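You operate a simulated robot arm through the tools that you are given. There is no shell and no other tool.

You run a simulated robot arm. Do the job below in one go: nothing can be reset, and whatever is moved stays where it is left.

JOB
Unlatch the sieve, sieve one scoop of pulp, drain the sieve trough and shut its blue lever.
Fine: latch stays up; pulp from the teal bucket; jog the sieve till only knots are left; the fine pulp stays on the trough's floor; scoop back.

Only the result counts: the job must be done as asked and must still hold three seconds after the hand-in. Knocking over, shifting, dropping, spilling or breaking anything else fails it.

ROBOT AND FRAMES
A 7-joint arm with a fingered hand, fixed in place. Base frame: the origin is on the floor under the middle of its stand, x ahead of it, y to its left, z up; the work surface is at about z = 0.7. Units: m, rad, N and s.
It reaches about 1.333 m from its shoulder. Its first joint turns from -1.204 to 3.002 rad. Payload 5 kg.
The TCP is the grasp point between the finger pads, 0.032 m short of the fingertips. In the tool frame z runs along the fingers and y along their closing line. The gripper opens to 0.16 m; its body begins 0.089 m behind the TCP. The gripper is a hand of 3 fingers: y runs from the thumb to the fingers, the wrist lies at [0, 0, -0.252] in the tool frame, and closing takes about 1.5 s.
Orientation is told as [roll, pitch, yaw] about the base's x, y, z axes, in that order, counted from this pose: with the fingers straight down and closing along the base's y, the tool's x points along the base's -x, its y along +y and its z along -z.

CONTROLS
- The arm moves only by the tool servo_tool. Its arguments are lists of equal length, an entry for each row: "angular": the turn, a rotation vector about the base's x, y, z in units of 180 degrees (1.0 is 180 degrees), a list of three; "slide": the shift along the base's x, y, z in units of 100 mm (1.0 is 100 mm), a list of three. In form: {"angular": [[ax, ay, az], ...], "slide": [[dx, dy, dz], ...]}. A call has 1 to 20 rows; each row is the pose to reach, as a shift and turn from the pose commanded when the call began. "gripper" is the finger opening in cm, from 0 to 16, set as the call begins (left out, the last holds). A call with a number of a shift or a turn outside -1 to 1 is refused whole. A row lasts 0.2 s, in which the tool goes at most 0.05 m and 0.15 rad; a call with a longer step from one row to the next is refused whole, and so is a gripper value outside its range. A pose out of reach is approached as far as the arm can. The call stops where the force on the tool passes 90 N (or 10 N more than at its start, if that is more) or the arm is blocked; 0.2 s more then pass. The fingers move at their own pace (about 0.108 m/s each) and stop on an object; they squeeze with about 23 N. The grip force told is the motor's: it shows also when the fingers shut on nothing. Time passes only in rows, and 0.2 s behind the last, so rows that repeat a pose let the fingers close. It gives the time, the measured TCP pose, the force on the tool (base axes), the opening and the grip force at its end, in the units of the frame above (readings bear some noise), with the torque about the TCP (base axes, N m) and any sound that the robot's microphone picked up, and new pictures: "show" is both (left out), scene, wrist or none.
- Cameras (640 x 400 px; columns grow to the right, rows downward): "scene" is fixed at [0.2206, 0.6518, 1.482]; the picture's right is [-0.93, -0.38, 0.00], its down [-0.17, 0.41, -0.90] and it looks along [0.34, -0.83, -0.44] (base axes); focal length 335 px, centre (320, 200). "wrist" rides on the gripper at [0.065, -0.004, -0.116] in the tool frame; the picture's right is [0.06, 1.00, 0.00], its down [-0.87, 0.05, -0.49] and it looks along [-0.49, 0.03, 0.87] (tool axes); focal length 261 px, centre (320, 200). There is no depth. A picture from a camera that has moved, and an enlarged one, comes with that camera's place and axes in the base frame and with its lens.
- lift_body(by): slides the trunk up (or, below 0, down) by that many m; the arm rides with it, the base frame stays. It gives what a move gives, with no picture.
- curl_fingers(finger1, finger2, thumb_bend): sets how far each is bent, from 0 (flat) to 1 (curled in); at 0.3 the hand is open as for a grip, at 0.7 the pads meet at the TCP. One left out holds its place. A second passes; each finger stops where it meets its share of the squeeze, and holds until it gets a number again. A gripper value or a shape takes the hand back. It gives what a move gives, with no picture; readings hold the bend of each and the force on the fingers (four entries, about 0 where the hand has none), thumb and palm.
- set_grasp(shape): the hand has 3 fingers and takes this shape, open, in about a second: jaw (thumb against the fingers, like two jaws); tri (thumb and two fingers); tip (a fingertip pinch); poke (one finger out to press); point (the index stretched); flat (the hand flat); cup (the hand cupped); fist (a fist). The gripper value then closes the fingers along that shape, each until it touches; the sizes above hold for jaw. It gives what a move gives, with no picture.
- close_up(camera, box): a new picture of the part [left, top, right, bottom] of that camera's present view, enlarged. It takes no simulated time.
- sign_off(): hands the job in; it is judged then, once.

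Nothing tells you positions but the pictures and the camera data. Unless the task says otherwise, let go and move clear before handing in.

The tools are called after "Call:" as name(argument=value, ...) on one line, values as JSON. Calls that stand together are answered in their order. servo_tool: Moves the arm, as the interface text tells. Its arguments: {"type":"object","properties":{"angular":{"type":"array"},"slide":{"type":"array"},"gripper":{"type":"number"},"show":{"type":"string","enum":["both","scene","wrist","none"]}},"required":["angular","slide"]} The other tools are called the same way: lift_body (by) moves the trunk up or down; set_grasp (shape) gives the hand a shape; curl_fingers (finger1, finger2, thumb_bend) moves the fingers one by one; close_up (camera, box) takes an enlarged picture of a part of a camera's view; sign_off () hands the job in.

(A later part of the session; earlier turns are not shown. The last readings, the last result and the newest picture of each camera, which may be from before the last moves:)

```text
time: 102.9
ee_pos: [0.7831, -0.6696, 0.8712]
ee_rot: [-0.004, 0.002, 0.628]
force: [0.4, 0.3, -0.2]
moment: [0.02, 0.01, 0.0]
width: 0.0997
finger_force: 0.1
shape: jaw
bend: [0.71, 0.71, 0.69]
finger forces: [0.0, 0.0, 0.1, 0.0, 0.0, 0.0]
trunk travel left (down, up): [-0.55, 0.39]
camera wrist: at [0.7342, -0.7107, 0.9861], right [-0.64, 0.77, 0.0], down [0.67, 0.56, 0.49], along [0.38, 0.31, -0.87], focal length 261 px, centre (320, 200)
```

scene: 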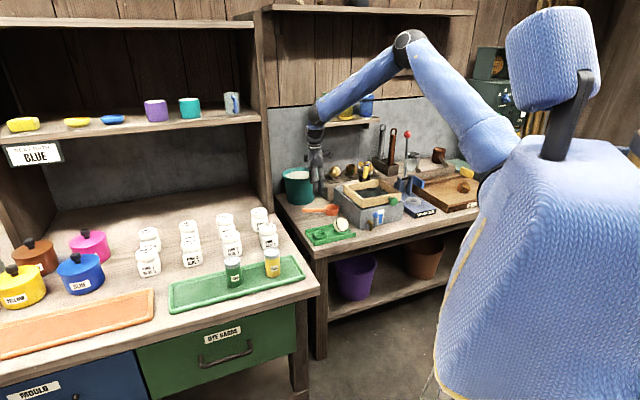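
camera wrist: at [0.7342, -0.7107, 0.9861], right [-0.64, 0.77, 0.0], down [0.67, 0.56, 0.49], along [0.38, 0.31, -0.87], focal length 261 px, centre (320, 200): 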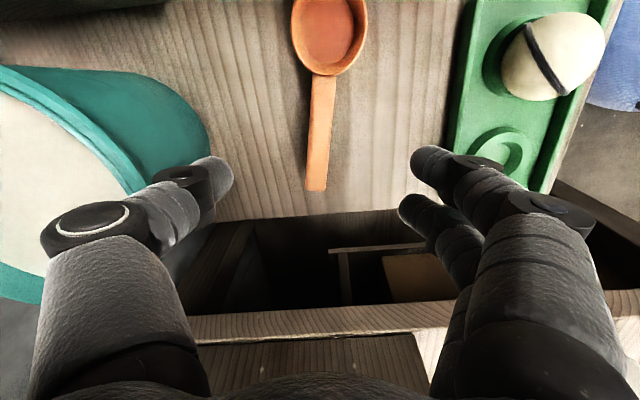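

Call:
servo_tool(angular=[[0, 0, 0], [0, 0, 0], [0, 0, 0], [0, 0, 0], [0, 0, 0]], slide=[[-0.08, -0.05, 0], [-0.175, -0.11, -0.1], [-0.175, -0.11, -0.35], [-0.175, -0.11, -0.6], [-0.175, -0.11, -0.75]], gripper=5, show="wrist")

Call:
close_up(camera="wrist", box=[220, 60, 420, 220])

Call:
close_up(camera="scene", box=[280, 160, 370, 235])

```text
time: 104.1
ee_pos: [0.7667, -0.6799, 0.795]
ee_rot: [-0.002, -0.001, 0.625]
force: [-0.4, -0.6, 1.4]
moment: [0.03, 0.02, -0.02]
width: 0.0502
finger_force: 0.1
shape: jaw
bend: [0.73, 0.73, 0.7]
finger forces: [0.1, 0.0, 0.0, 0.1, 0.0, 0.0]
trunk travel left (down, up): [-0.55, 0.39]
camera wrist: at [0.7162, -0.7218, 0.9112], right [-0.64, 0.77, 0.0], down [0.67, 0.55, 0.49], along [0.38, 0.31, -0.87], focal length 261 px, centre (320, 200)
```

wrist: 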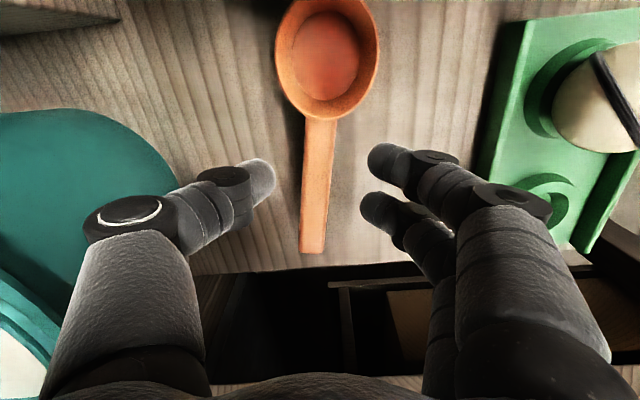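

```text
2.50 times, centred on (320, 140) of wrist
camera zoom: at [0.7162, -0.7218, 0.9112], right [-0.64, 0.77, 0.0], down [0.67, 0.55, 0.49], along [0.38, 0.31, -0.87], focal length 652 px, centre (320, 350)
```

zoom: 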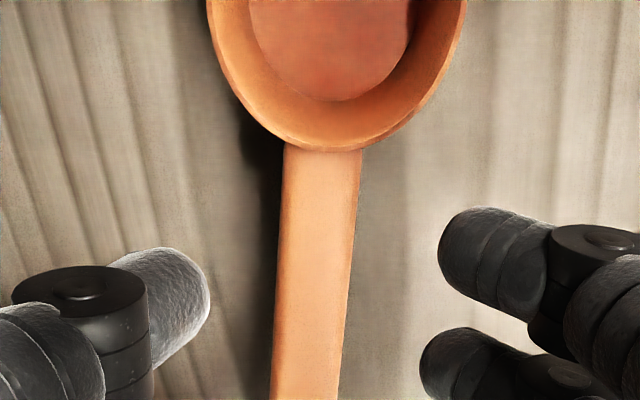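

```text
5.33 times, centred on (325, 198) of scene
camera zoom: at [0.2206, 0.6518, 1.482], right [-0.93, -0.38, 0.0], down [-0.17, 0.41, -0.9], along [0.34, -0.83, -0.44], focal length 1788 px, centre (293, 213)
```

zoom: 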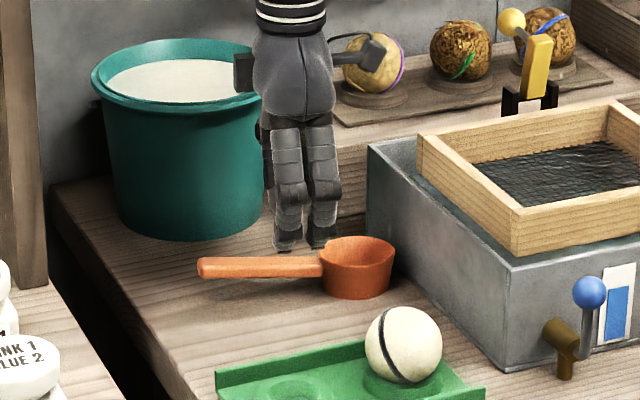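

Call:
servo_tool(angular=[[0, 0, 0], [0, 0, 0], [0, 0, 0], [0, 0, 0]], slide=[[0.01, -0.01, -0.15], [0.01, -0.012, -0.3], [0.01, -0.012, -0.42], [0.01, -0.012, -0.42]], show="none")

Call:
servo_tool(angular=[[0, 0, 0], [0, 0, 0], [0, 0, 0], [0, 0, 0], [0, 0, 0], [0, 0, 0], [0, 0, 0]], slide=[[0, 0, 0], [0, 0, 0], [0, 0, 0], [0, 0, 0], [0, 0, 0], [0, 0, 0], [0, 0, 0]], gripper=0, show="wrist")

Call:
close_up(camera="wrist", box=[220, 100, 420, 260])

Call:
close_up(camera="scene", box=[300, 185, 360, 225])

```text
time: 105.1
ee_pos: [0.7664, -0.681, 0.7555]
ee_rot: [-0.004, -0.001, 0.626]
force: [1.0, 0.2, 0.9]
moment: [-0.02, -0.01, 0.04]
width: 0.0502
finger_force: 0.0
shape: jaw
bend: [0.73, 0.73, 0.7]
finger forces: [0.1, 0.0, 0.0, 0.0, 0.0, 0.2]
trunk travel left (down, up): [-0.55, 0.39]
```

```text
time: 106.7
ee_pos: [0.7655, -0.6806, 0.7534]
ee_rot: [-0.002, 0.0, 0.626]
force: [0.0, 0.1, 0.2]
moment: [0.0, 0.0, 0.01]
width: 0.0174
finger_force: 23.1
shape: jaw
bend: [0.72, 0.72, 0.7]
finger forces: [10.1, 10.3, 0.1, 0.0, 20.3, 0.0]
trunk travel left (down, up): [-0.55, 0.39]
camera wrist: at [0.7172, -0.7225, 0.8696], right [-0.64, 0.77, 0.0], down [0.67, 0.55, 0.49], along [0.38, 0.31, -0.87], focal length 261 px, centre (320, 200)
```

wrist: 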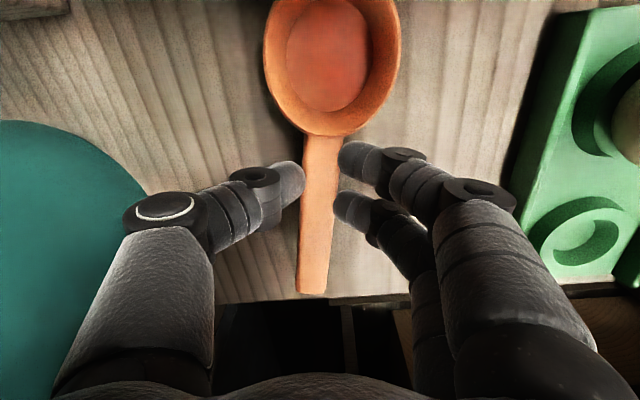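

```text
2.50 times, centred on (320, 180) of wrist
camera zoom: at [0.7172, -0.7225, 0.8696], right [-0.64, 0.77, 0.0], down [0.67, 0.55, 0.49], along [0.38, 0.31, -0.87], focal length 652 px, centre (320, 250)
```

zoom: 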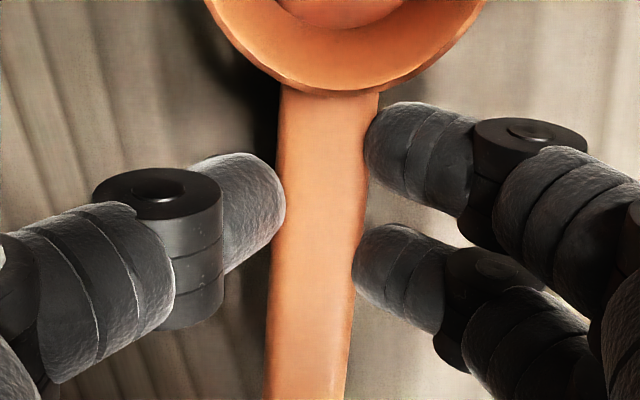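

```text
10.00 times, centred on (330, 205) of scene
camera zoom: at [0.2206, 0.6518, 1.482], right [-0.93, -0.38, 0.0], down [-0.17, 0.41, -0.9], along [0.34, -0.83, -0.44], focal length 3352 px, centre (220, 150)
```

zoom: 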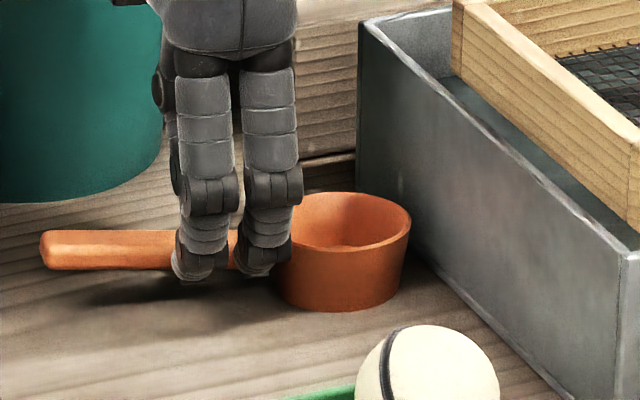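

The grip is now upright at the handle's mid-height, all three tips sharing the force. I'll lift and check.

Call:
servo_tool(angular=[[0, 0, 0], [0, 0, 0], [0, 0, 0], [0, 0, 0], [0, 0, 0], [0, 0, 0]], slide=[[0, 0, 0.1], [0, 0, 0.25], [0, 0, 0.45], [0, 0, 0.65], [0, 0, 0.85], [0, 0, 1.0]], show="none")

Call:
servo_tool(angular=[[0, 0, 0], [0, 0, 0], [0, 0, 0], [0, 0, 0], [0, 0, 0]], slide=[[0, 0, 0.25], [0, 0, 0.5], [0, 0, 0.75], [0, 0, 0.95], [0, 0, 0.95]], show="both")

Call:
close_up(camera="scene", box=[280, 120, 370, 200])

```text
time: 108.1
ee_pos: [0.7678, -0.6808, 0.8534]
ee_rot: [-0.001, -0.001, 0.627]
force: [-0.2, 1.2, -1.3]
moment: [0.01, -0.06, 0.01]
width: 0.0173
finger_force: 23.3
shape: jaw
bend: [0.72, 0.72, 0.7]
finger forces: [10.0, 10.4, 0.0, 0.0, 20.4, 0.0]
trunk travel left (down, up): [-0.55, 0.39]
```

```text
time: 109.3
ee_pos: [0.7673, -0.6825, 0.9486]
ee_rot: [-0.002, 0.0, 0.625]
force: [0.0, 0.7, -1.2]
moment: [0.02, -0.05, 0.02]
width: 0.0169
finger_force: 23.1
shape: jaw
bend: [0.72, 0.72, 0.7]
finger forces: [9.8, 10.4, 0.0, 0.1, 20.3, 0.0]
trunk travel left (down, up): [-0.55, 0.39]
camera wrist: at [0.7174, -0.7237, 1.0638], right [-0.64, 0.77, 0.0], down [0.67, 0.55, 0.49], along [0.38, 0.31, -0.87], focal length 261 px, centre (320, 200)
```

scene: 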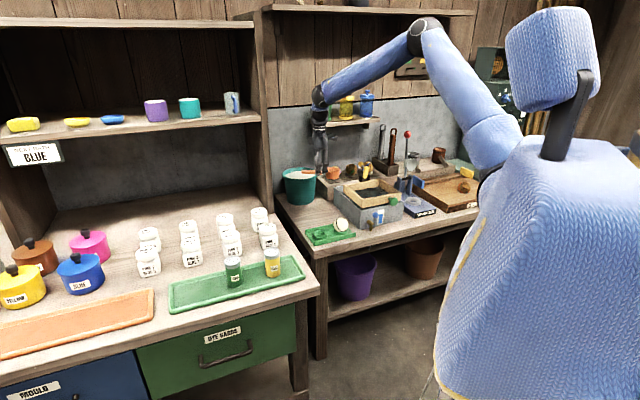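
wrist: 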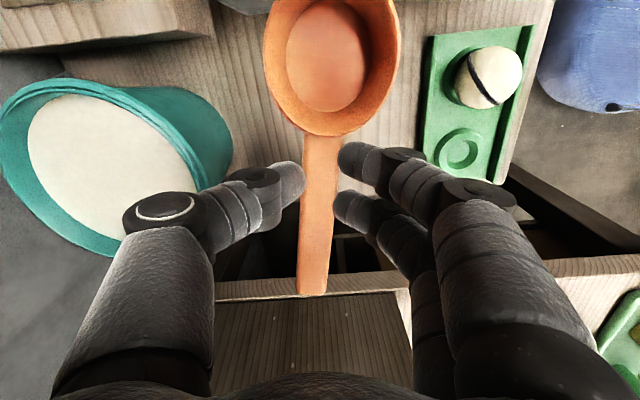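

```text
5.00 times, centred on (325, 160) of scene
camera zoom: at [0.2206, 0.6518, 1.482], right [-0.93, -0.38, 0.0], down [-0.17, 0.41, -0.9], along [0.34, -0.83, -0.44], focal length 1676 px, centre (295, 400)
```

zoom: 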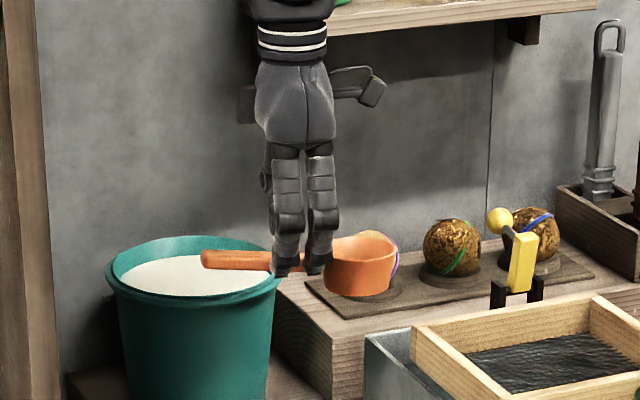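

The scoop is held level and firmly. I'll turn it so the bowl points back toward the robot (-x), tilt it 20° nose-down and bring it over the bucket; the wrist then stays well within reach.

Call:
servo_tool(angular=[[0, 0, -0.045], [0, 0, -0.09], [0, 0, -0.135], [0, 0, -0.18], [0, 0, -0.227], [0, 0, -0.227]], slide=[[0, 0, 0.05], [0, 0, 0.1], [0.1, -0.05, 0.1], [0.2, -0.1, 0.1], [0.3, -0.15, 0.1], [0.3, -0.15, 0.1]], show="none")

Call:
servo_tool(angular=[[-0.0019, -0.0221, 0], [-0.0039, -0.0443, 0], [-0.0058, -0.0664, 0], [-0.0078, -0.0886, 0], [-0.0097, -0.1107, 0], [-0.0097, -0.1107, 0]], slide=[[0.15, -0.1, 0], [0.3, -0.2, 0], [0.45, -0.3, 0], [0.6, -0.4, 0], [0.75, -0.5, 0], [0.75, -0.5, 0]], show="both")

Call:
close_up(camera="scene", box=[260, 100, 360, 210])

```text
time: 110.7
ee_pos: [0.7952, -0.6974, 0.9597]
ee_rot: [-0.004, 0.0, -0.088]
force: [0.2, 0.0, -1.0]
moment: [0.0, -0.06, -0.03]
width: 0.017
finger_force: 22.9
shape: jaw
bend: [0.72, 0.72, 0.7]
finger forces: [9.9, 10.6, 0.0, 0.0, 20.4, 0.2]
trunk travel left (down, up): [-0.55, 0.39]
```

```text
time: 112.1
ee_pos: [0.8713, -0.7463, 0.9598]
ee_rot: [-0.004, -0.352, -0.085]
force: [0.0, -0.3, -1.7]
moment: [-0.02, -0.03, -0.02]
width: 0.0172
finger_force: 22.9
shape: jaw
bend: [0.72, 0.72, 0.7]
finger forces: [10.0, 10.4, 0.0, 0.0, 20.4, 0.0]
trunk travel left (down, up): [-0.55, 0.39]
camera wrist: at [0.7723, -0.7414, 1.0456], right [0.03, 1.0, -0.02], down [0.65, 0.0, 0.76], along [0.76, -0.04, -0.65], focal length 261 px, centre (320, 200)
```

scene: 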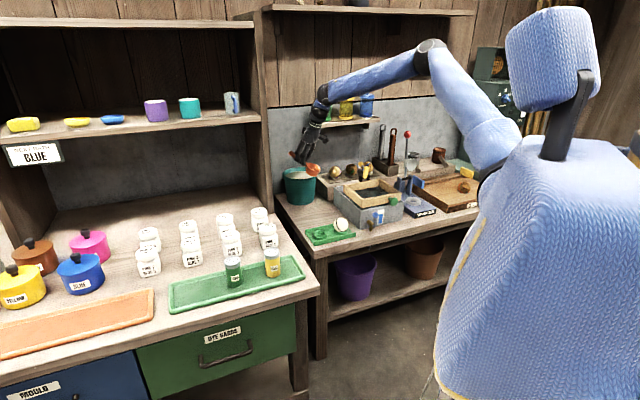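
wrist: 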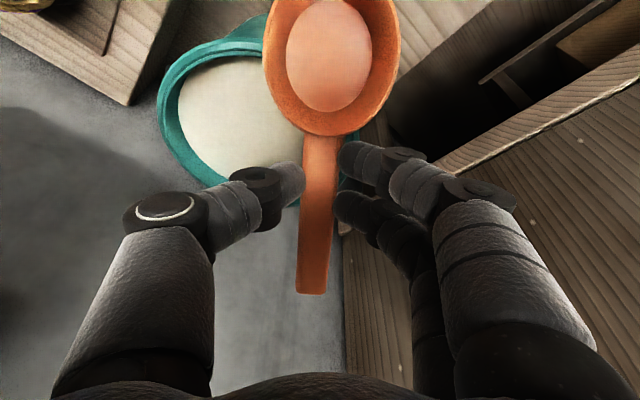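

```text
3.64 times, centred on (310, 155) of scene
camera zoom: at [0.2206, 0.6518, 1.482], right [-0.93, -0.38, 0.0], down [-0.17, 0.41, -0.9], along [0.34, -0.83, -0.44], focal length 1219 px, centre (356, 364)
```

zoom: 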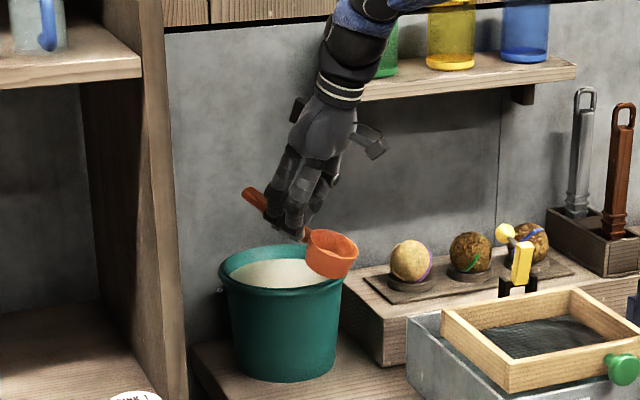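

Call:
servo_tool(angular=[[0, 0, 0], [0, 0, 0], [0, 0, 0], [0, 0, 0]], slide=[[0.2, -0.14, 0], [0.4, -0.28, 0], [0.6, -0.42, 0], [0.668, -0.471, 0]], show="both")

Call:
close_up(camera="scene", box=[260, 100, 360, 210])

Call:
close_up(camera="wrist", box=[150, 0, 500, 220])

```text
time: 113.1
ee_pos: [0.9388, -0.7944, 0.9585]
ee_rot: [-0.004, -0.348, -0.087]
force: [0.7, 0.4, -0.9]
moment: [-0.03, -0.03, 0.0]
width: 0.0169
finger_force: 21.9
shape: jaw
bend: [0.72, 0.72, 0.7]
finger forces: [9.9, 10.5, 0.0, 0.0, 20.5, 0.0]
trunk travel left (down, up): [-0.55, 0.39]
camera wrist: at [0.8391, -0.7888, 1.0452], right [0.03, 1.0, -0.02], down [0.65, 0.0, 0.76], along [0.76, -0.04, -0.65], focal length 261 px, centre (320, 200)
```

scene: 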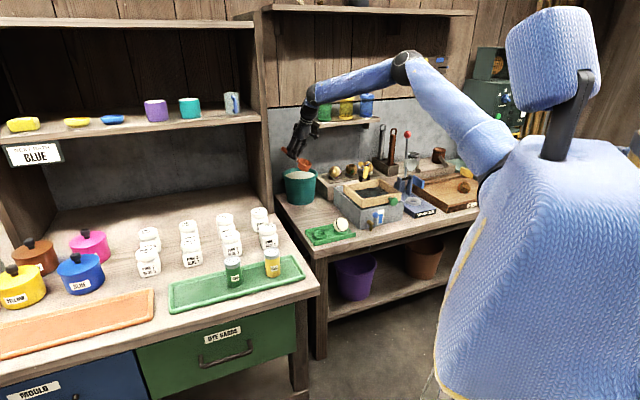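
wrist: 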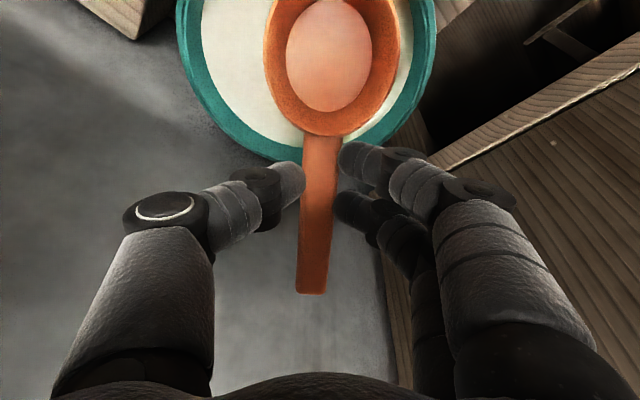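

```text
3.64 times, centred on (310, 155) of scene
camera zoom: at [0.2206, 0.6518, 1.482], right [-0.93, -0.38, 0.0], down [-0.17, 0.41, -0.9], along [0.34, -0.83, -0.44], focal length 1219 px, centre (356, 364)
```

zoom: 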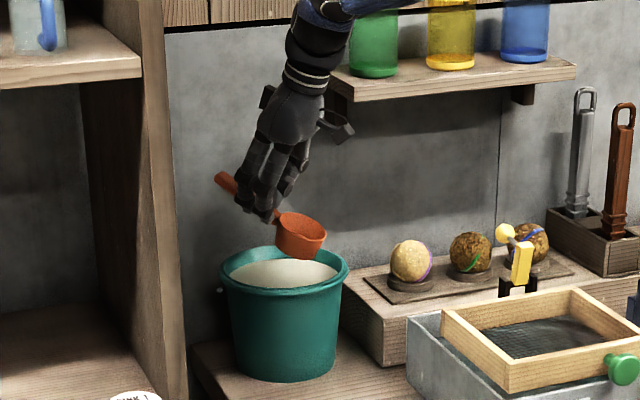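

```text
1.82 times, centred on (325, 110) of wrist
camera zoom: at [0.8391, -0.7888, 1.0452], right [0.03, 1.0, -0.02], down [0.65, 0.0, 0.76], along [0.76, -0.04, -0.65], focal length 474 px, centre (311, 364)
```

zoom: 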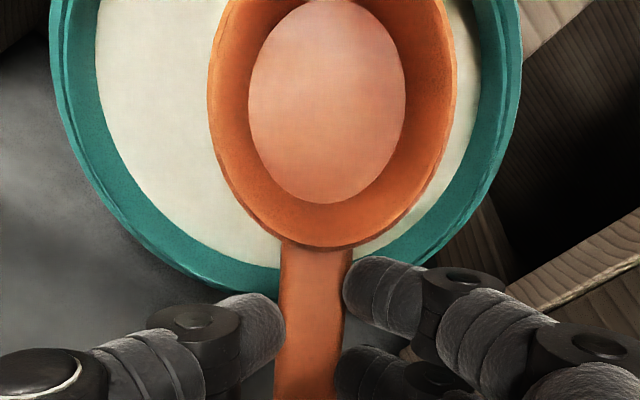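

Call:
servo_tool(angular=[[0, 0, 0], [0, 0, 0], [0, 0, 0]], slide=[[-0.01, -0.04, -0.1], [-0.017, -0.08, -0.25], [-0.017, -0.08, -0.4]], show="wrist")

Call:
close_up(camera="scene", box=[270, 130, 340, 200])

```text
time: 113.9
ee_pos: [0.9351, -0.8023, 0.9176]
ee_rot: [-0.002, -0.348, -0.088]
force: [-0.1, -0.5, -0.6]
moment: [0.0, -0.04, 0.0]
width: 0.0171
finger_force: 22.7
shape: jaw
bend: [0.72, 0.72, 0.7]
finger forces: [9.9, 10.4, 0.1, 0.0, 20.4, 0.1]
trunk travel left (down, up): [-0.55, 0.39]
camera wrist: at [0.8372, -0.7971, 1.0033], right [0.03, 1.0, -0.02], down [0.65, 0.0, 0.76], along [0.76, -0.04, -0.65], focal length 261 px, centre (320, 200)
```

wrist: 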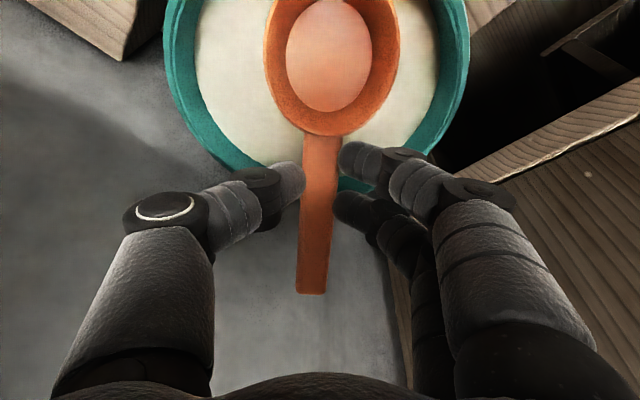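

```text
5.71 times, centred on (305, 165) of scene
camera zoom: at [0.2206, 0.6518, 1.482], right [-0.93, -0.38, 0.0], down [-0.17, 0.41, -0.9], along [0.34, -0.83, -0.44], focal length 1915 px, centre (406, 400)
```

zoom: 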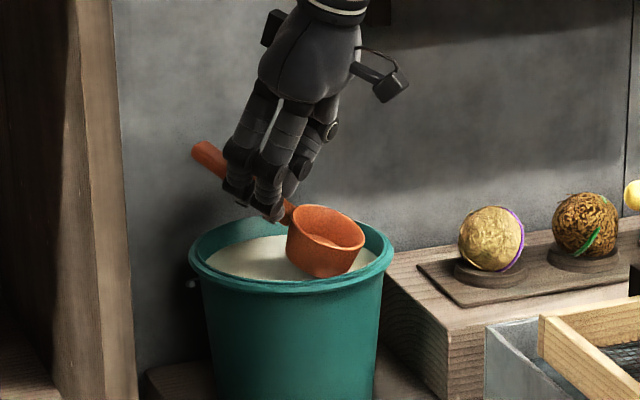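

Call:
servo_tool(angular=[[0, 0, 0], [0, 0, 0], [0, 0, 0], [0, 0, 0]], slide=[[0.01, 0, -0.1], [0.01, 0, -0.2], [0.01, 0, -0.3], [0.01, 0, -0.3]], show="wrist")

Call:
close_up(camera="scene", box=[270, 140, 340, 210])

```text
time: 114.9
ee_pos: [0.9379, -0.803, 0.8876]
ee_rot: [-0.003, -0.35, -0.086]
force: [-0.3, 0.5, -0.5]
moment: [0.05, -0.01, 0.01]
width: 0.0168
finger_force: 23.3
shape: jaw
bend: [0.72, 0.72, 0.7]
finger forces: [9.9, 10.4, 0.1, 0.0, 20.3, 0.0]
trunk travel left (down, up): [-0.55, 0.39]
camera wrist: at [0.8385, -0.7965, 0.975], right [0.03, 1.0, -0.02], down [0.65, 0.0, 0.76], along [0.76, -0.04, -0.65], focal length 261 px, centre (320, 200)
```

wrist: 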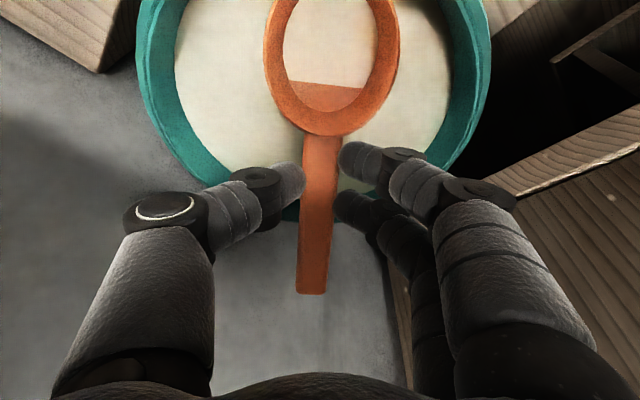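

```text
5.71 times, centred on (305, 175) of scene
camera zoom: at [0.2206, 0.6518, 1.482], right [-0.93, -0.38, 0.0], down [-0.17, 0.41, -0.9], along [0.34, -0.83, -0.44], focal length 1915 px, centre (406, 343)
```

zoom: 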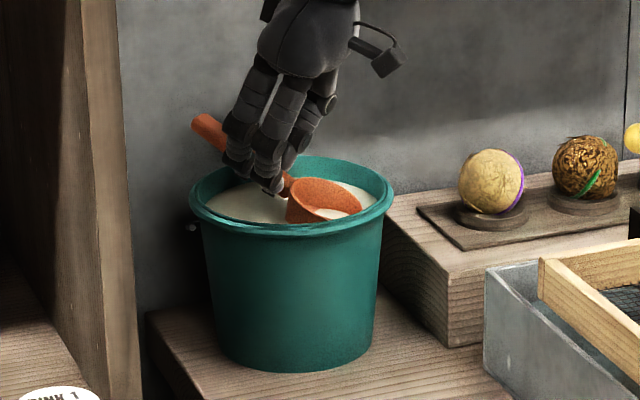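

Call:
servo_tool(angular=[[0, 0, 0], [0, 0, 0], [0, 0, 0], [0, 0, 0], [0, 0, 0]], slide=[[0, 0, -0.08], [0, 0, -0.16], [0, 0, -0.24], [0, 0, -0.31], [0, 0, -0.31]], show="wrist")

Call:
close_up(camera="scene", box=[270, 140, 340, 210])

```text
time: 116.1
ee_pos: [0.938, -0.8012, 0.8583]
ee_rot: [-0.004, -0.348, -0.086]
force: [0.0, -0.1, -1.1]
moment: [0.0, -0.05, 0.01]
width: 0.0168
finger_force: 23.5
shape: jaw
bend: [0.72, 0.72, 0.7]
finger forces: [9.8, 10.3, 0.0, 0.0, 20.3, 0.0]
trunk travel left (down, up): [-0.55, 0.39]
camera wrist: at [0.8384, -0.7964, 0.9441], right [0.03, 1.0, -0.02], down [0.65, 0.0, 0.76], along [0.76, -0.04, -0.65], focal length 261 px, centre (320, 200)
```

wrist: 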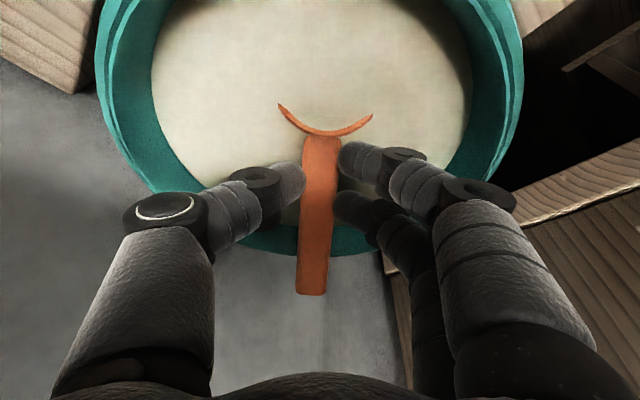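

```text
5.71 times, centred on (305, 175) of scene
camera zoom: at [0.2206, 0.6518, 1.482], right [-0.93, -0.38, 0.0], down [-0.17, 0.41, -0.9], along [0.34, -0.83, -0.44], focal length 1915 px, centre (406, 343)
```

zoom: 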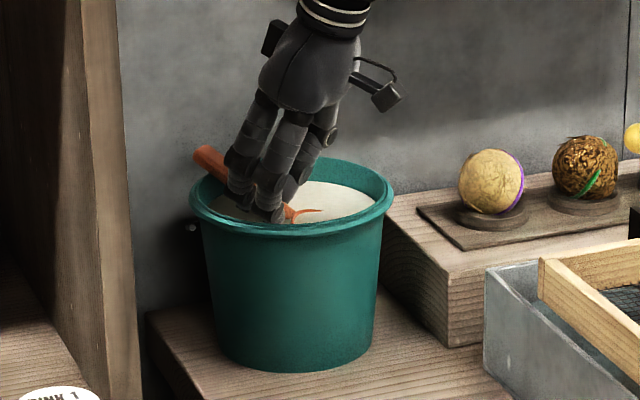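

The bowl is nearly under and the grip holds steady. I'll tip a little deeper to submerge it fully, then level it out and lift slowly.

Call:
servo_tool(angular=[[-0.001, -0.011, 0], [-0.0019, -0.0221, 0], [-0.0019, -0.0221, 0], [-0.0019, -0.0221, 0]], slide=[[-0.015, 0.0, -0.03], [-0.031, 0.003, -0.06], [-0.031, 0.003, -0.06], [-0.031, 0.003, -0.06]], show="wrist")

Call:
close_up(camera="scene", box=[270, 140, 340, 210])

```text
time: 117.1
ee_pos: [0.9349, -0.8017, 0.8515]
ee_rot: [-0.004, -0.418, -0.085]
force: [0.2, -0.2, -0.7]
moment: [0.0, -0.04, 0.02]
width: 0.017
finger_force: 22.6
shape: jaw
bend: [0.72, 0.72, 0.7]
finger forces: [9.9, 10.4, 0.0, 0.0, 20.5, 0.0]
trunk travel left (down, up): [-0.55, 0.39]
camera wrist: at [0.8294, -0.7957, 0.9304], right [0.03, 1.0, -0.03], down [0.6, 0.0, 0.8], along [0.8, -0.04, -0.6], focal length 261 px, centre (320, 200)
```

wrist: 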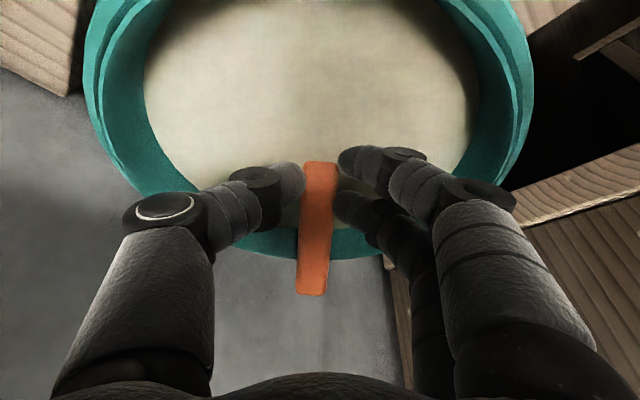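

```text
5.71 times, centred on (305, 175) of scene
camera zoom: at [0.2206, 0.6518, 1.482], right [-0.93, -0.38, 0.0], down [-0.17, 0.41, -0.9], along [0.34, -0.83, -0.44], focal length 1915 px, centre (406, 343)
```

zoom: 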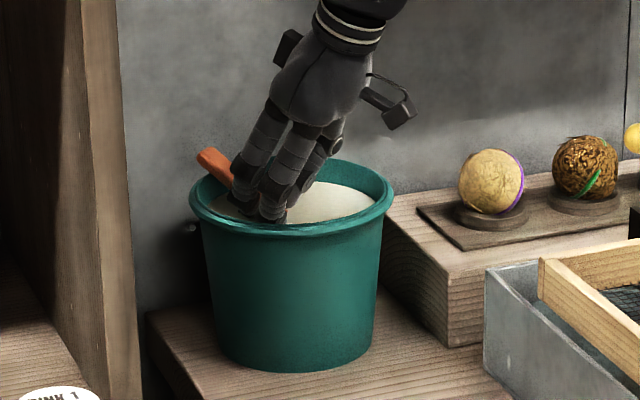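

Call:
servo_tool(angular=[[0.001, 0.0111, 0], [0.0019, 0.0221, 0], [0.0029, 0.0332, 0], [0.0039, 0.0443, 0], [0.0046, 0.0526, 0], [0.0053, 0.0609, 0], [0.0053, 0.0609, 0], [0.0053, 0.0609, 0], [0.0053, 0.0609, 0], [0.0053, 0.0609, 0], [0.0053, 0.0609, 0], [0.0053, 0.0609, 0], [0.0053, 0.0609, 0]], slide=[[0.016, 0, 0.028], [0.031, -0.003, 0.056], [0.046, -0.004, 0.083], [0.06, -0.005, 0.11], [0.07, -0.006, 0.132], [0.08, -0.007, 0.152], [0.08, -0.007, 0.21], [0.08, -0.007, 0.29], [0.08, -0.007, 0.39], [0.08, -0.007, 0.5], [0.08, -0.007, 0.62], [0.08, -0.007, 0.75], [0.08, -0.007, 0.75]], show="both")

Call:
close_up(camera="scene", box=[270, 130, 340, 200])

```text
time: 119.9
ee_pos: [0.9434, -0.8036, 0.9256]
ee_rot: [-0.003, -0.224, -0.087]
force: [-0.6, 0.1, -1.3]
moment: [-0.03, -0.05, -0.01]
width: 0.0166
finger_force: 22.8
shape: jaw
bend: [0.72, 0.72, 0.7]
finger forces: [9.7, 10.4, 0.1, 0.0, 20.3, 0.0]
trunk travel left (down, up): [-0.55, 0.39]
camera wrist: at [0.8554, -0.7984, 1.0238], right [0.03, 1.0, -0.02], down [0.74, -0.01, 0.67], along [0.67, -0.03, -0.74], focal length 261 px, centre (320, 200)
```

scene: 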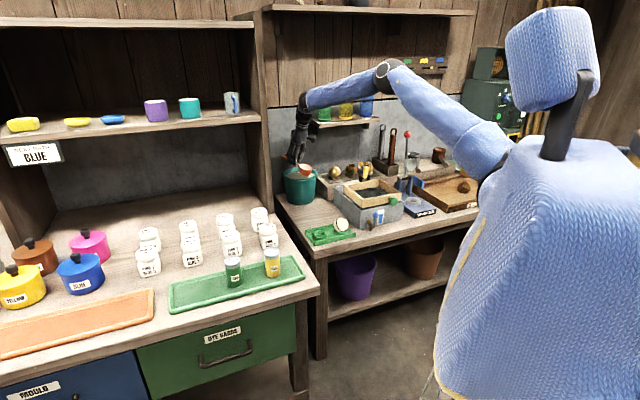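
wrist: 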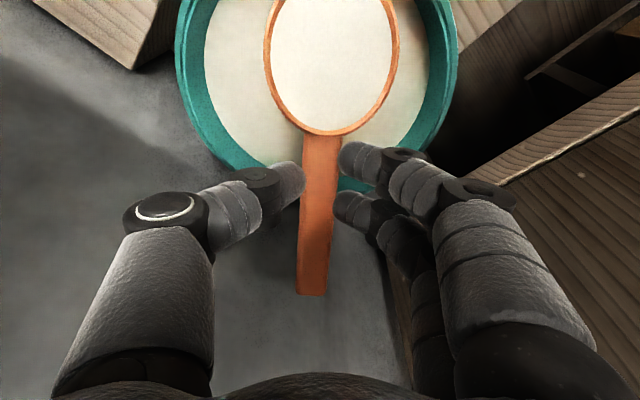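

```text
5.71 times, centred on (305, 165) of scene
camera zoom: at [0.2206, 0.6518, 1.482], right [-0.93, -0.38, 0.0], down [-0.17, 0.41, -0.9], along [0.34, -0.83, -0.44], focal length 1915 px, centre (406, 400)
```

zoom: 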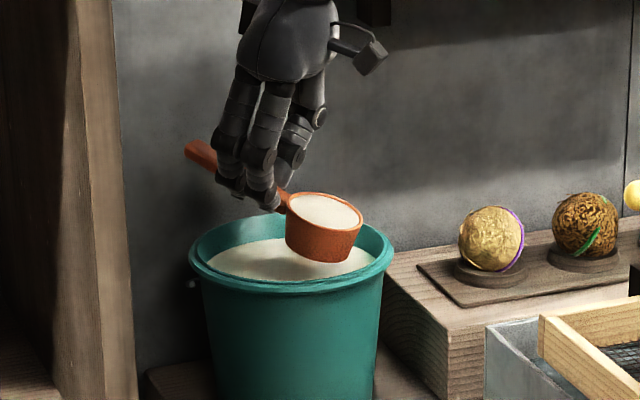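

The scoop is full and level, with a steady grip. I'll raise it clear, level it out, and carry it gently toward the sieve.

Call:
servo_tool(angular=[[0, 0, 0], [0, 0, 0], [0, 0, 0], [0, 0, 0], [0.001, 0.011, 0], [0.002, 0.022, 0], [0.003, 0.033, 0], [0.0039, 0.044, 0], [0.0048, 0.0553, 0]], slide=[[0, 0, 0.13], [0, 0, 0.26], [0, 0, 0.39], [0, 0, 0.52], [-0.12, 0.07, 0.52], [-0.27, 0.16, 0.52], [-0.42, 0.25, 0.52], [-0.57, 0.34, 0.52], [-0.72, 0.43, 0.52]], show="both")

```text
time: 121.9
ee_pos: [0.8704, -0.7594, 0.9784]
ee_rot: [-0.003, -0.052, -0.088]
force: [-0.3, 0.5, -0.4]
moment: [-0.05, -0.05, -0.01]
width: 0.0168
finger_force: 23.6
shape: jaw
bend: [0.72, 0.72, 0.7]
finger forces: [9.6, 10.5, 0.0, 0.0, 20.3, 0.0]
trunk travel left (down, up): [-0.55, 0.39]
camera wrist: at [0.8006, -0.7565, 1.09], right [0.02, 1.0, -0.01], down [0.84, -0.02, 0.54], along [0.54, -0.02, -0.84], focal length 261 px, centre (320, 200)
```

scene: 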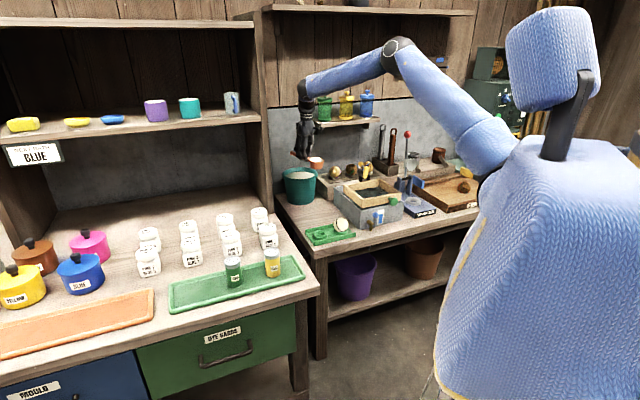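
wrist: 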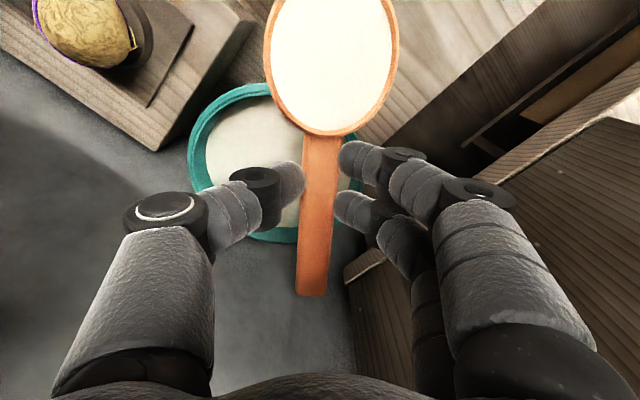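

Call:
servo_tool(angular=[[0, 0, -0.012], [0, 0, -0.024], [0, 0, -0.036], [0, 0, -0.048], [0, 0, -0.06]], slide=[[-0.2, 0.01, 0], [-0.4, 0.02, 0], [-0.6, 0.03, 0], [-0.8, 0.04, 0], [-1.0, 0.05, 0]], show="none")

Call:
servo_tool(angular=[[0, 0, -0.016], [0, 0, -0.032], [0, 0, -0.048], [0, 0, -0.064], [0, 0, -0.08]], slide=[[-0.2, -0.02, 0], [-0.4, -0.04, 0], [-0.6, -0.06, 0], [-0.8, -0.08, 0], [-1.0, -0.1, 0]], show="none")

Call:
servo_tool(angular=[[0, 0, -0.016], [0, 0, -0.032], [0, 0, -0.048], [0, 0, -0.064], [0, 0, -0.082]], slide=[[-0.2, -0.03, 0], [-0.4, -0.06, 0], [-0.6, -0.09, 0], [-0.8, -0.12, 0], [-1.0, -0.15, 0]], show="both")

```text
time: 123.1
ee_pos: [0.7697, -0.7538, 0.9777]
ee_rot: [-0.003, -0.054, -0.275]
force: [0.8, 0.2, -1.5]
moment: [-0.06, -0.1, -0.01]
width: 0.017
finger_force: 22.8
shape: jaw
bend: [0.72, 0.72, 0.7]
finger forces: [9.5, 10.5, 0.1, 0.0, 20.4, 0.0]
trunk travel left (down, up): [-0.55, 0.39]
```

```text
time: 124.3
ee_pos: [0.6699, -0.7641, 0.9795]
ee_rot: [-0.001, -0.053, -0.528]
force: [-0.1, 0.2, -1.6]
moment: [-0.02, -0.1, -0.02]
width: 0.0168
finger_force: 22.7
shape: jaw
bend: [0.72, 0.72, 0.7]
finger forces: [9.3, 10.5, 0.1, 0.0, 20.2, 0.0]
trunk travel left (down, up): [-0.55, 0.39]
```

```text
time: 125.5
ee_pos: [0.57, -0.7781, 0.9782]
ee_rot: [-0.001, -0.053, -0.783]
force: [-0.3, 0.8, -1.9]
moment: [-0.06, -0.09, 0.0]
width: 0.0169
finger_force: 22.8
shape: jaw
bend: [0.72, 0.72, 0.7]
finger forces: [9.5, 10.5, 0.1, 0.0, 20.2, 0.0]
trunk travel left (down, up): [-0.55, 0.39]
camera wrist: at [0.5187, -0.7314, 1.0905], right [0.66, 0.75, -0.01], down [0.64, -0.56, 0.54], along [0.4, -0.36, -0.84], focal length 261 px, centre (320, 200)
```

scene: 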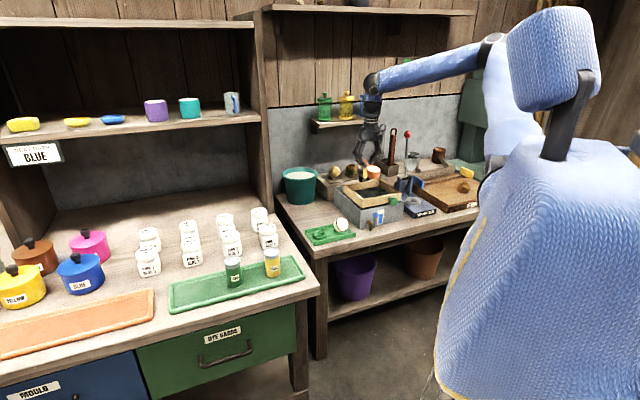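
wrist: 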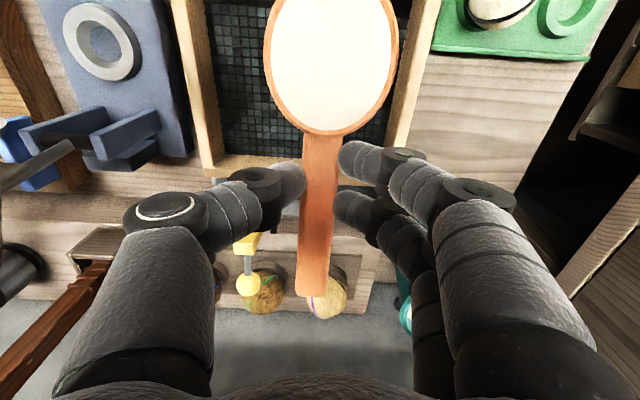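

Call:
servo_tool(angular=[[0, 0, 0], [0, 0, 0], [0, 0, 0]], slide=[[-0.1, -0.01, -0.08], [-0.213, -0.025, -0.16], [-0.213, -0.025, -0.25]], show="wrist")

Call:
close_up(camera="scene", box=[320, 110, 440, 220])

```text
time: 126.3
ee_pos: [0.5504, -0.7823, 0.953]
ee_rot: [-0.002, -0.052, -0.783]
force: [-0.9, 0.6, -1.7]
moment: [0.0, -0.05, 0.0]
width: 0.0168
finger_force: 23.4
shape: jaw
bend: [0.72, 0.72, 0.7]
finger forces: [9.4, 10.5, 0.1, 0.0, 20.1, 0.0]
trunk travel left (down, up): [-0.55, 0.39]
camera wrist: at [0.4979, -0.7346, 1.0648], right [0.66, 0.75, -0.01], down [0.64, -0.55, 0.54], along [0.4, -0.36, -0.84], focal length 261 px, centre (320, 200)
```

wrist: 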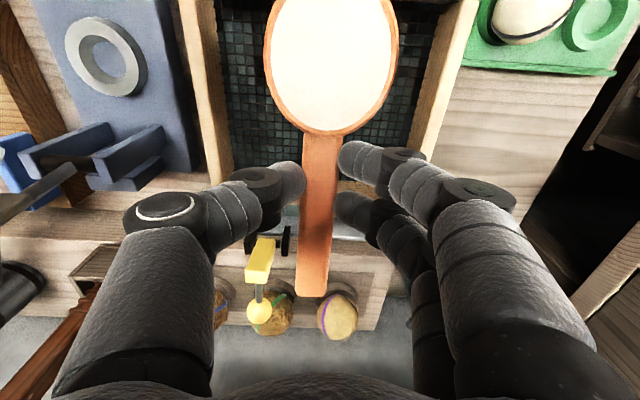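

```text
3.64 times, centred on (380, 165) of scene
camera zoom: at [0.2206, 0.6518, 1.482], right [-0.93, -0.38, 0.0], down [-0.17, 0.41, -0.9], along [0.34, -0.83, -0.44], focal length 1219 px, centre (102, 327)
```

zoom: 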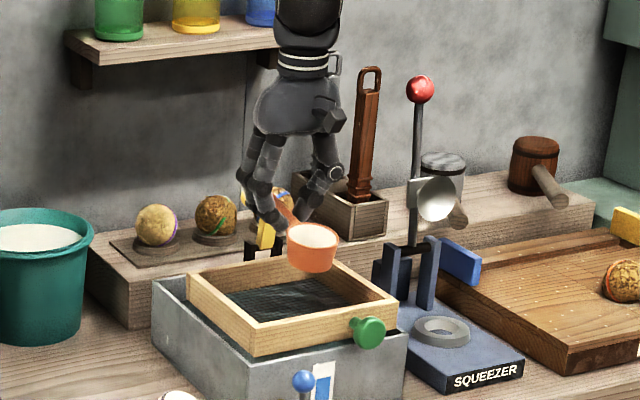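

The full bowl is centred over the sieve. I'll now tip it forward (nose-down) to pour, in two stages.

Call:
servo_tool(angular=[[-0.028, -0.028, 0], [-0.056, -0.0562, 0], [-0.084, -0.0843, 0], [-0.112, -0.1124, 0], [-0.14, -0.1405, 0], [-0.168, -0.1686, 0], [-0.196, -0.1967, 0], [-0.2235, -0.2244, 0], [-0.2235, -0.2244, 0]], slide=[[0, 0, 0], [0, 0, 0], [0, 0, 0], [0, 0, 0], [0, 0, 0], [0, 0, 0], [0, 0, 0], [0, 0, 0], [0, 0, 0]], show="both")

Call:
close_up(camera="scene", box=[320, 110, 440, 220])

```text
time: 128.3
ee_pos: [0.5481, -0.7817, 0.9529]
ee_rot: [-0.002, -1.048, -0.786]
force: [0.6, 0.9, -0.1]
moment: [-0.01, 0.01, -0.02]
width: 0.0169
finger_force: 23.5
shape: jaw
bend: [0.72, 0.72, 0.7]
finger forces: [10.0, 10.3, 0.1, 0.0, 20.3, 0.0]
trunk travel left (down, up): [-0.55, 0.39]
camera wrist: at [0.4538, -0.6907, 0.9549], right [0.68, 0.73, -0.06], down [0.04, 0.03, 1.0], along [0.73, -0.69, -0.01], focal length 261 px, centre (320, 200)
```

scene: 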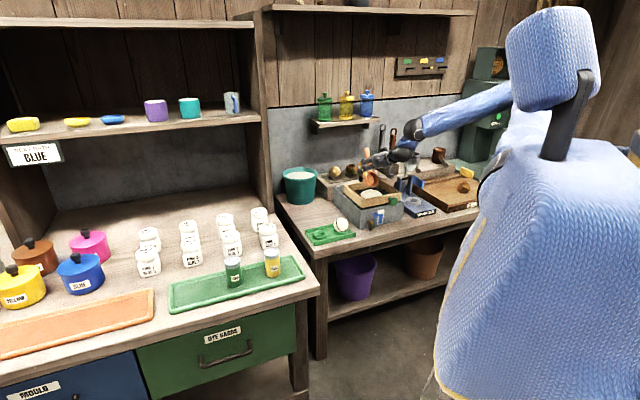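
wrist: 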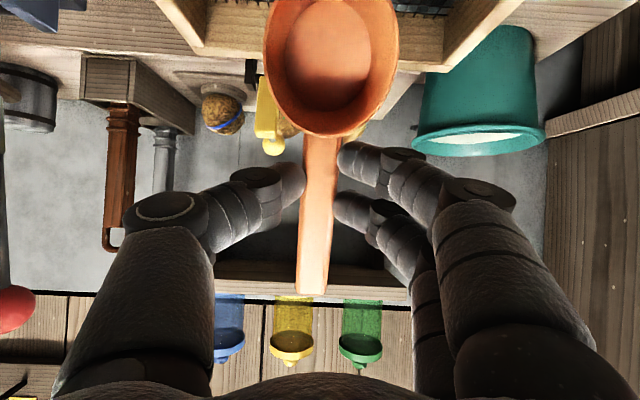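

```text
3.64 times, centred on (380, 165) of scene
camera zoom: at [0.2206, 0.6518, 1.482], right [-0.93, -0.38, 0.0], down [-0.17, 0.41, -0.9], along [0.34, -0.83, -0.44], focal length 1219 px, centre (102, 327)
```

zoom: 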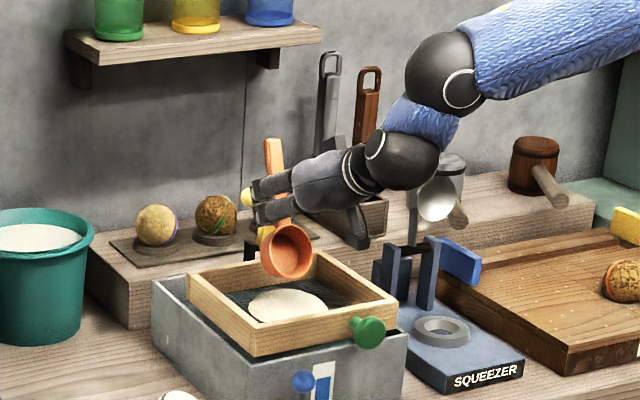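

Call:
close_up(camera="scene", box=[350, 175, 410, 225])

Call:
servo_tool(angular=[[0.028, 0.028, 0], [0.056, 0.0562, 0], [0.084, 0.0843, 0], [0.112, 0.1124, 0], [0.14, 0.1405, 0], [0.168, 0.1686, 0], [0.196, 0.1967, 0], [0.2235, 0.2244, 0], [0.2235, 0.2244, 0]], slide=[[0, 0, 0.1], [0, 0, 0.2], [0, 0, 0.3], [0, 0, 0.3], [0, 0, 0.3], [0, 0, 0.3], [0, 0, 0.3], [0, 0, 0.3], [0, 0, 0.3]], show="wrist")

Call:
close_up(camera="wrist", box=[180, 0, 460, 180])

```text
8.00 times, centred on (380, 200) of scene
camera zoom: at [0.2206, 0.6518, 1.482], right [-0.93, -0.38, 0.0], down [-0.17, 0.41, -0.9], along [0.34, -0.83, -0.44], focal length 2681 px, centre (-160, 200)
```

zoom: 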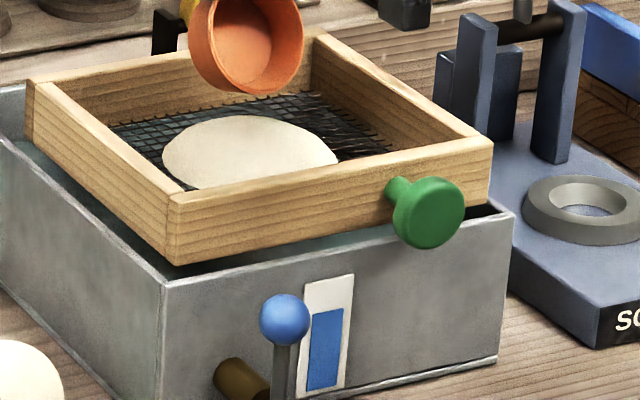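

```text
time: 130.3
ee_pos: [0.5481, -0.7815, 0.9841]
ee_rot: [-0.003, -0.049, -0.784]
force: [-0.1, -0.8, -0.9]
moment: [-0.01, -0.02, -0.02]
width: 0.0167
finger_force: 23.0
shape: jaw
bend: [0.72, 0.72, 0.7]
finger forces: [9.2, 10.4, 0.0, 0.0, 20.1, 0.1]
trunk travel left (down, up): [-0.55, 0.39]
camera wrist: at [0.4976, -0.7343, 1.0959], right [0.66, 0.75, -0.01], down [0.64, -0.56, 0.54], along [0.4, -0.36, -0.84], focal length 261 px, centre (320, 200)
```

wrist: 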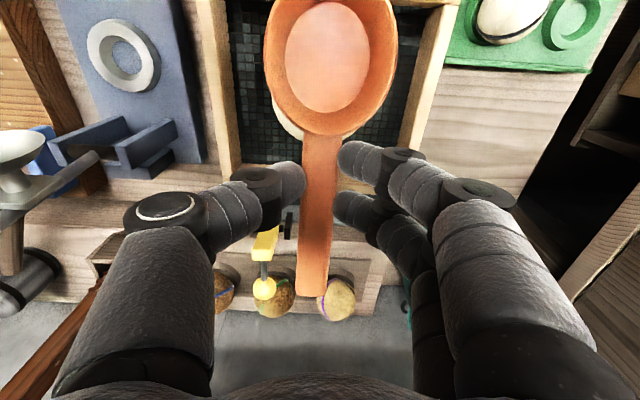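

```text
2.22 times, centred on (320, 90) of wrist
camera zoom: at [0.4976, -0.7343, 1.0959], right [0.66, 0.75, -0.01], down [0.64, -0.56, 0.54], along [0.4, -0.36, -0.84], focal length 579 px, centre (320, 444)
```

zoom: 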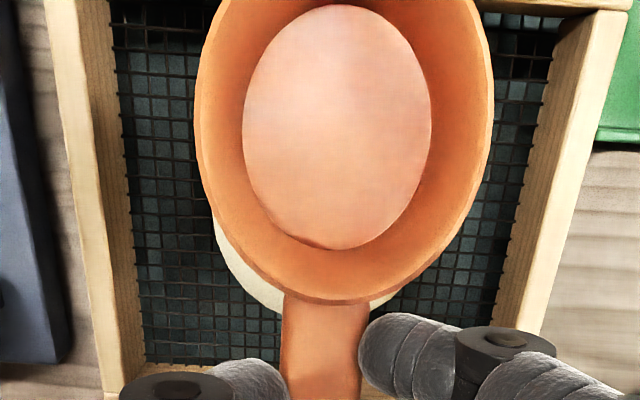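

The pulp now lies in the sieve and the scoop is empty. I'll take the scoop back to its first spot, turning it to its first direction.

Call:
servo_tool(angular=[[0, 0, 0.043], [0, 0, 0.086], [0, 0, 0.13], [0, 0, 0.173], [0, 0, 0.216], [0, 0, 0.26]], slide=[[0.15, 0.07, 0], [0.3, 0.15, 0], [0.45, 0.22, 0], [0.6, 0.3, 0], [0.75, 0.37, 0], [0.9, 0.45, 0]], show="none")

Call:
servo_tool(angular=[[0, 0, 0.043], [0, 0, 0.086], [0, 0, 0.13], [0, 0, 0.173], [0, 0, 0.216], [0, 0, 0.26]], slide=[[0.15, 0.07, 0], [0.3, 0.15, 0], [0.45, 0.22, 0], [0.6, 0.3, 0], [0.75, 0.37, 0], [0.9, 0.45, 0]], show="none")

Call:
servo_tool(angular=[[0, 0, 0.043], [0, 0, 0.086], [0, 0, 0.13], [0, 0, 0.173], [0, 0, 0.216], [0, 0, 0.258]], slide=[[0.06, 0.05, 0], [0.12, 0.1, 0], [0.18, 0.15, 0], [0.24, 0.2, 0], [0.3, 0.25, 0], [0.356, 0.31, 0]], show="both")

```text
time: 131.7
ee_pos: [0.6399, -0.7382, 0.9848]
ee_rot: [-0.002, -0.052, 0.034]
force: [0.8, 0.6, -0.4]
moment: [-0.05, -0.01, -0.03]
width: 0.017
finger_force: 22.8
shape: jaw
bend: [0.72, 0.72, 0.7]
finger forces: [9.2, 10.4, 0.0, 0.1, 20.0, 0.0]
trunk travel left (down, up): [-0.55, 0.39]
```

```text
time: 133.1
ee_pos: [0.7303, -0.6917, 0.9835]
ee_rot: [-0.002, -0.052, 0.851]
force: [0.7, 0.8, -0.7]
moment: [0.05, 0.0, -0.03]
width: 0.0167
finger_force: 23.1
shape: jaw
bend: [0.72, 0.72, 0.7]
finger forces: [9.2, 10.3, 0.1, 0.0, 20.0, 0.0]
trunk travel left (down, up): [-0.55, 0.39]
```

```text
time: 134.5
ee_pos: [0.7647, -0.6617, 0.9837]
ee_rot: [-0.004, -0.055, 1.661]
force: [0.1, 0.4, -0.2]
moment: [0.06, 0.0, 0.02]
width: 0.0166
finger_force: 23.1
shape: jaw
bend: [0.72, 0.72, 0.7]
finger forces: [9.2, 10.4, 0.0, 0.1, 20.0, 0.0]
trunk travel left (down, up): [-0.55, 0.39]
camera wrist: at [0.7766, -0.7318, 1.0953], right [-0.99, -0.15, -0.01], down [-0.13, 0.83, 0.54], along [-0.08, 0.53, -0.84], focal length 261 px, centre (320, 200)
```

scene: 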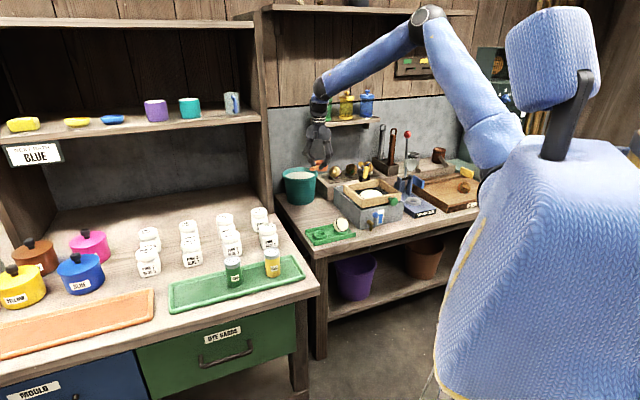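
wrist: 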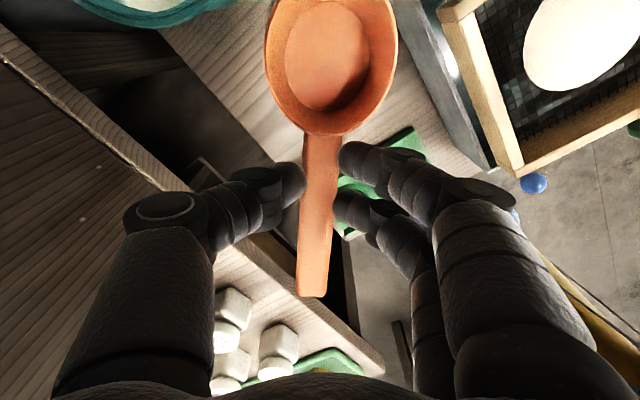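

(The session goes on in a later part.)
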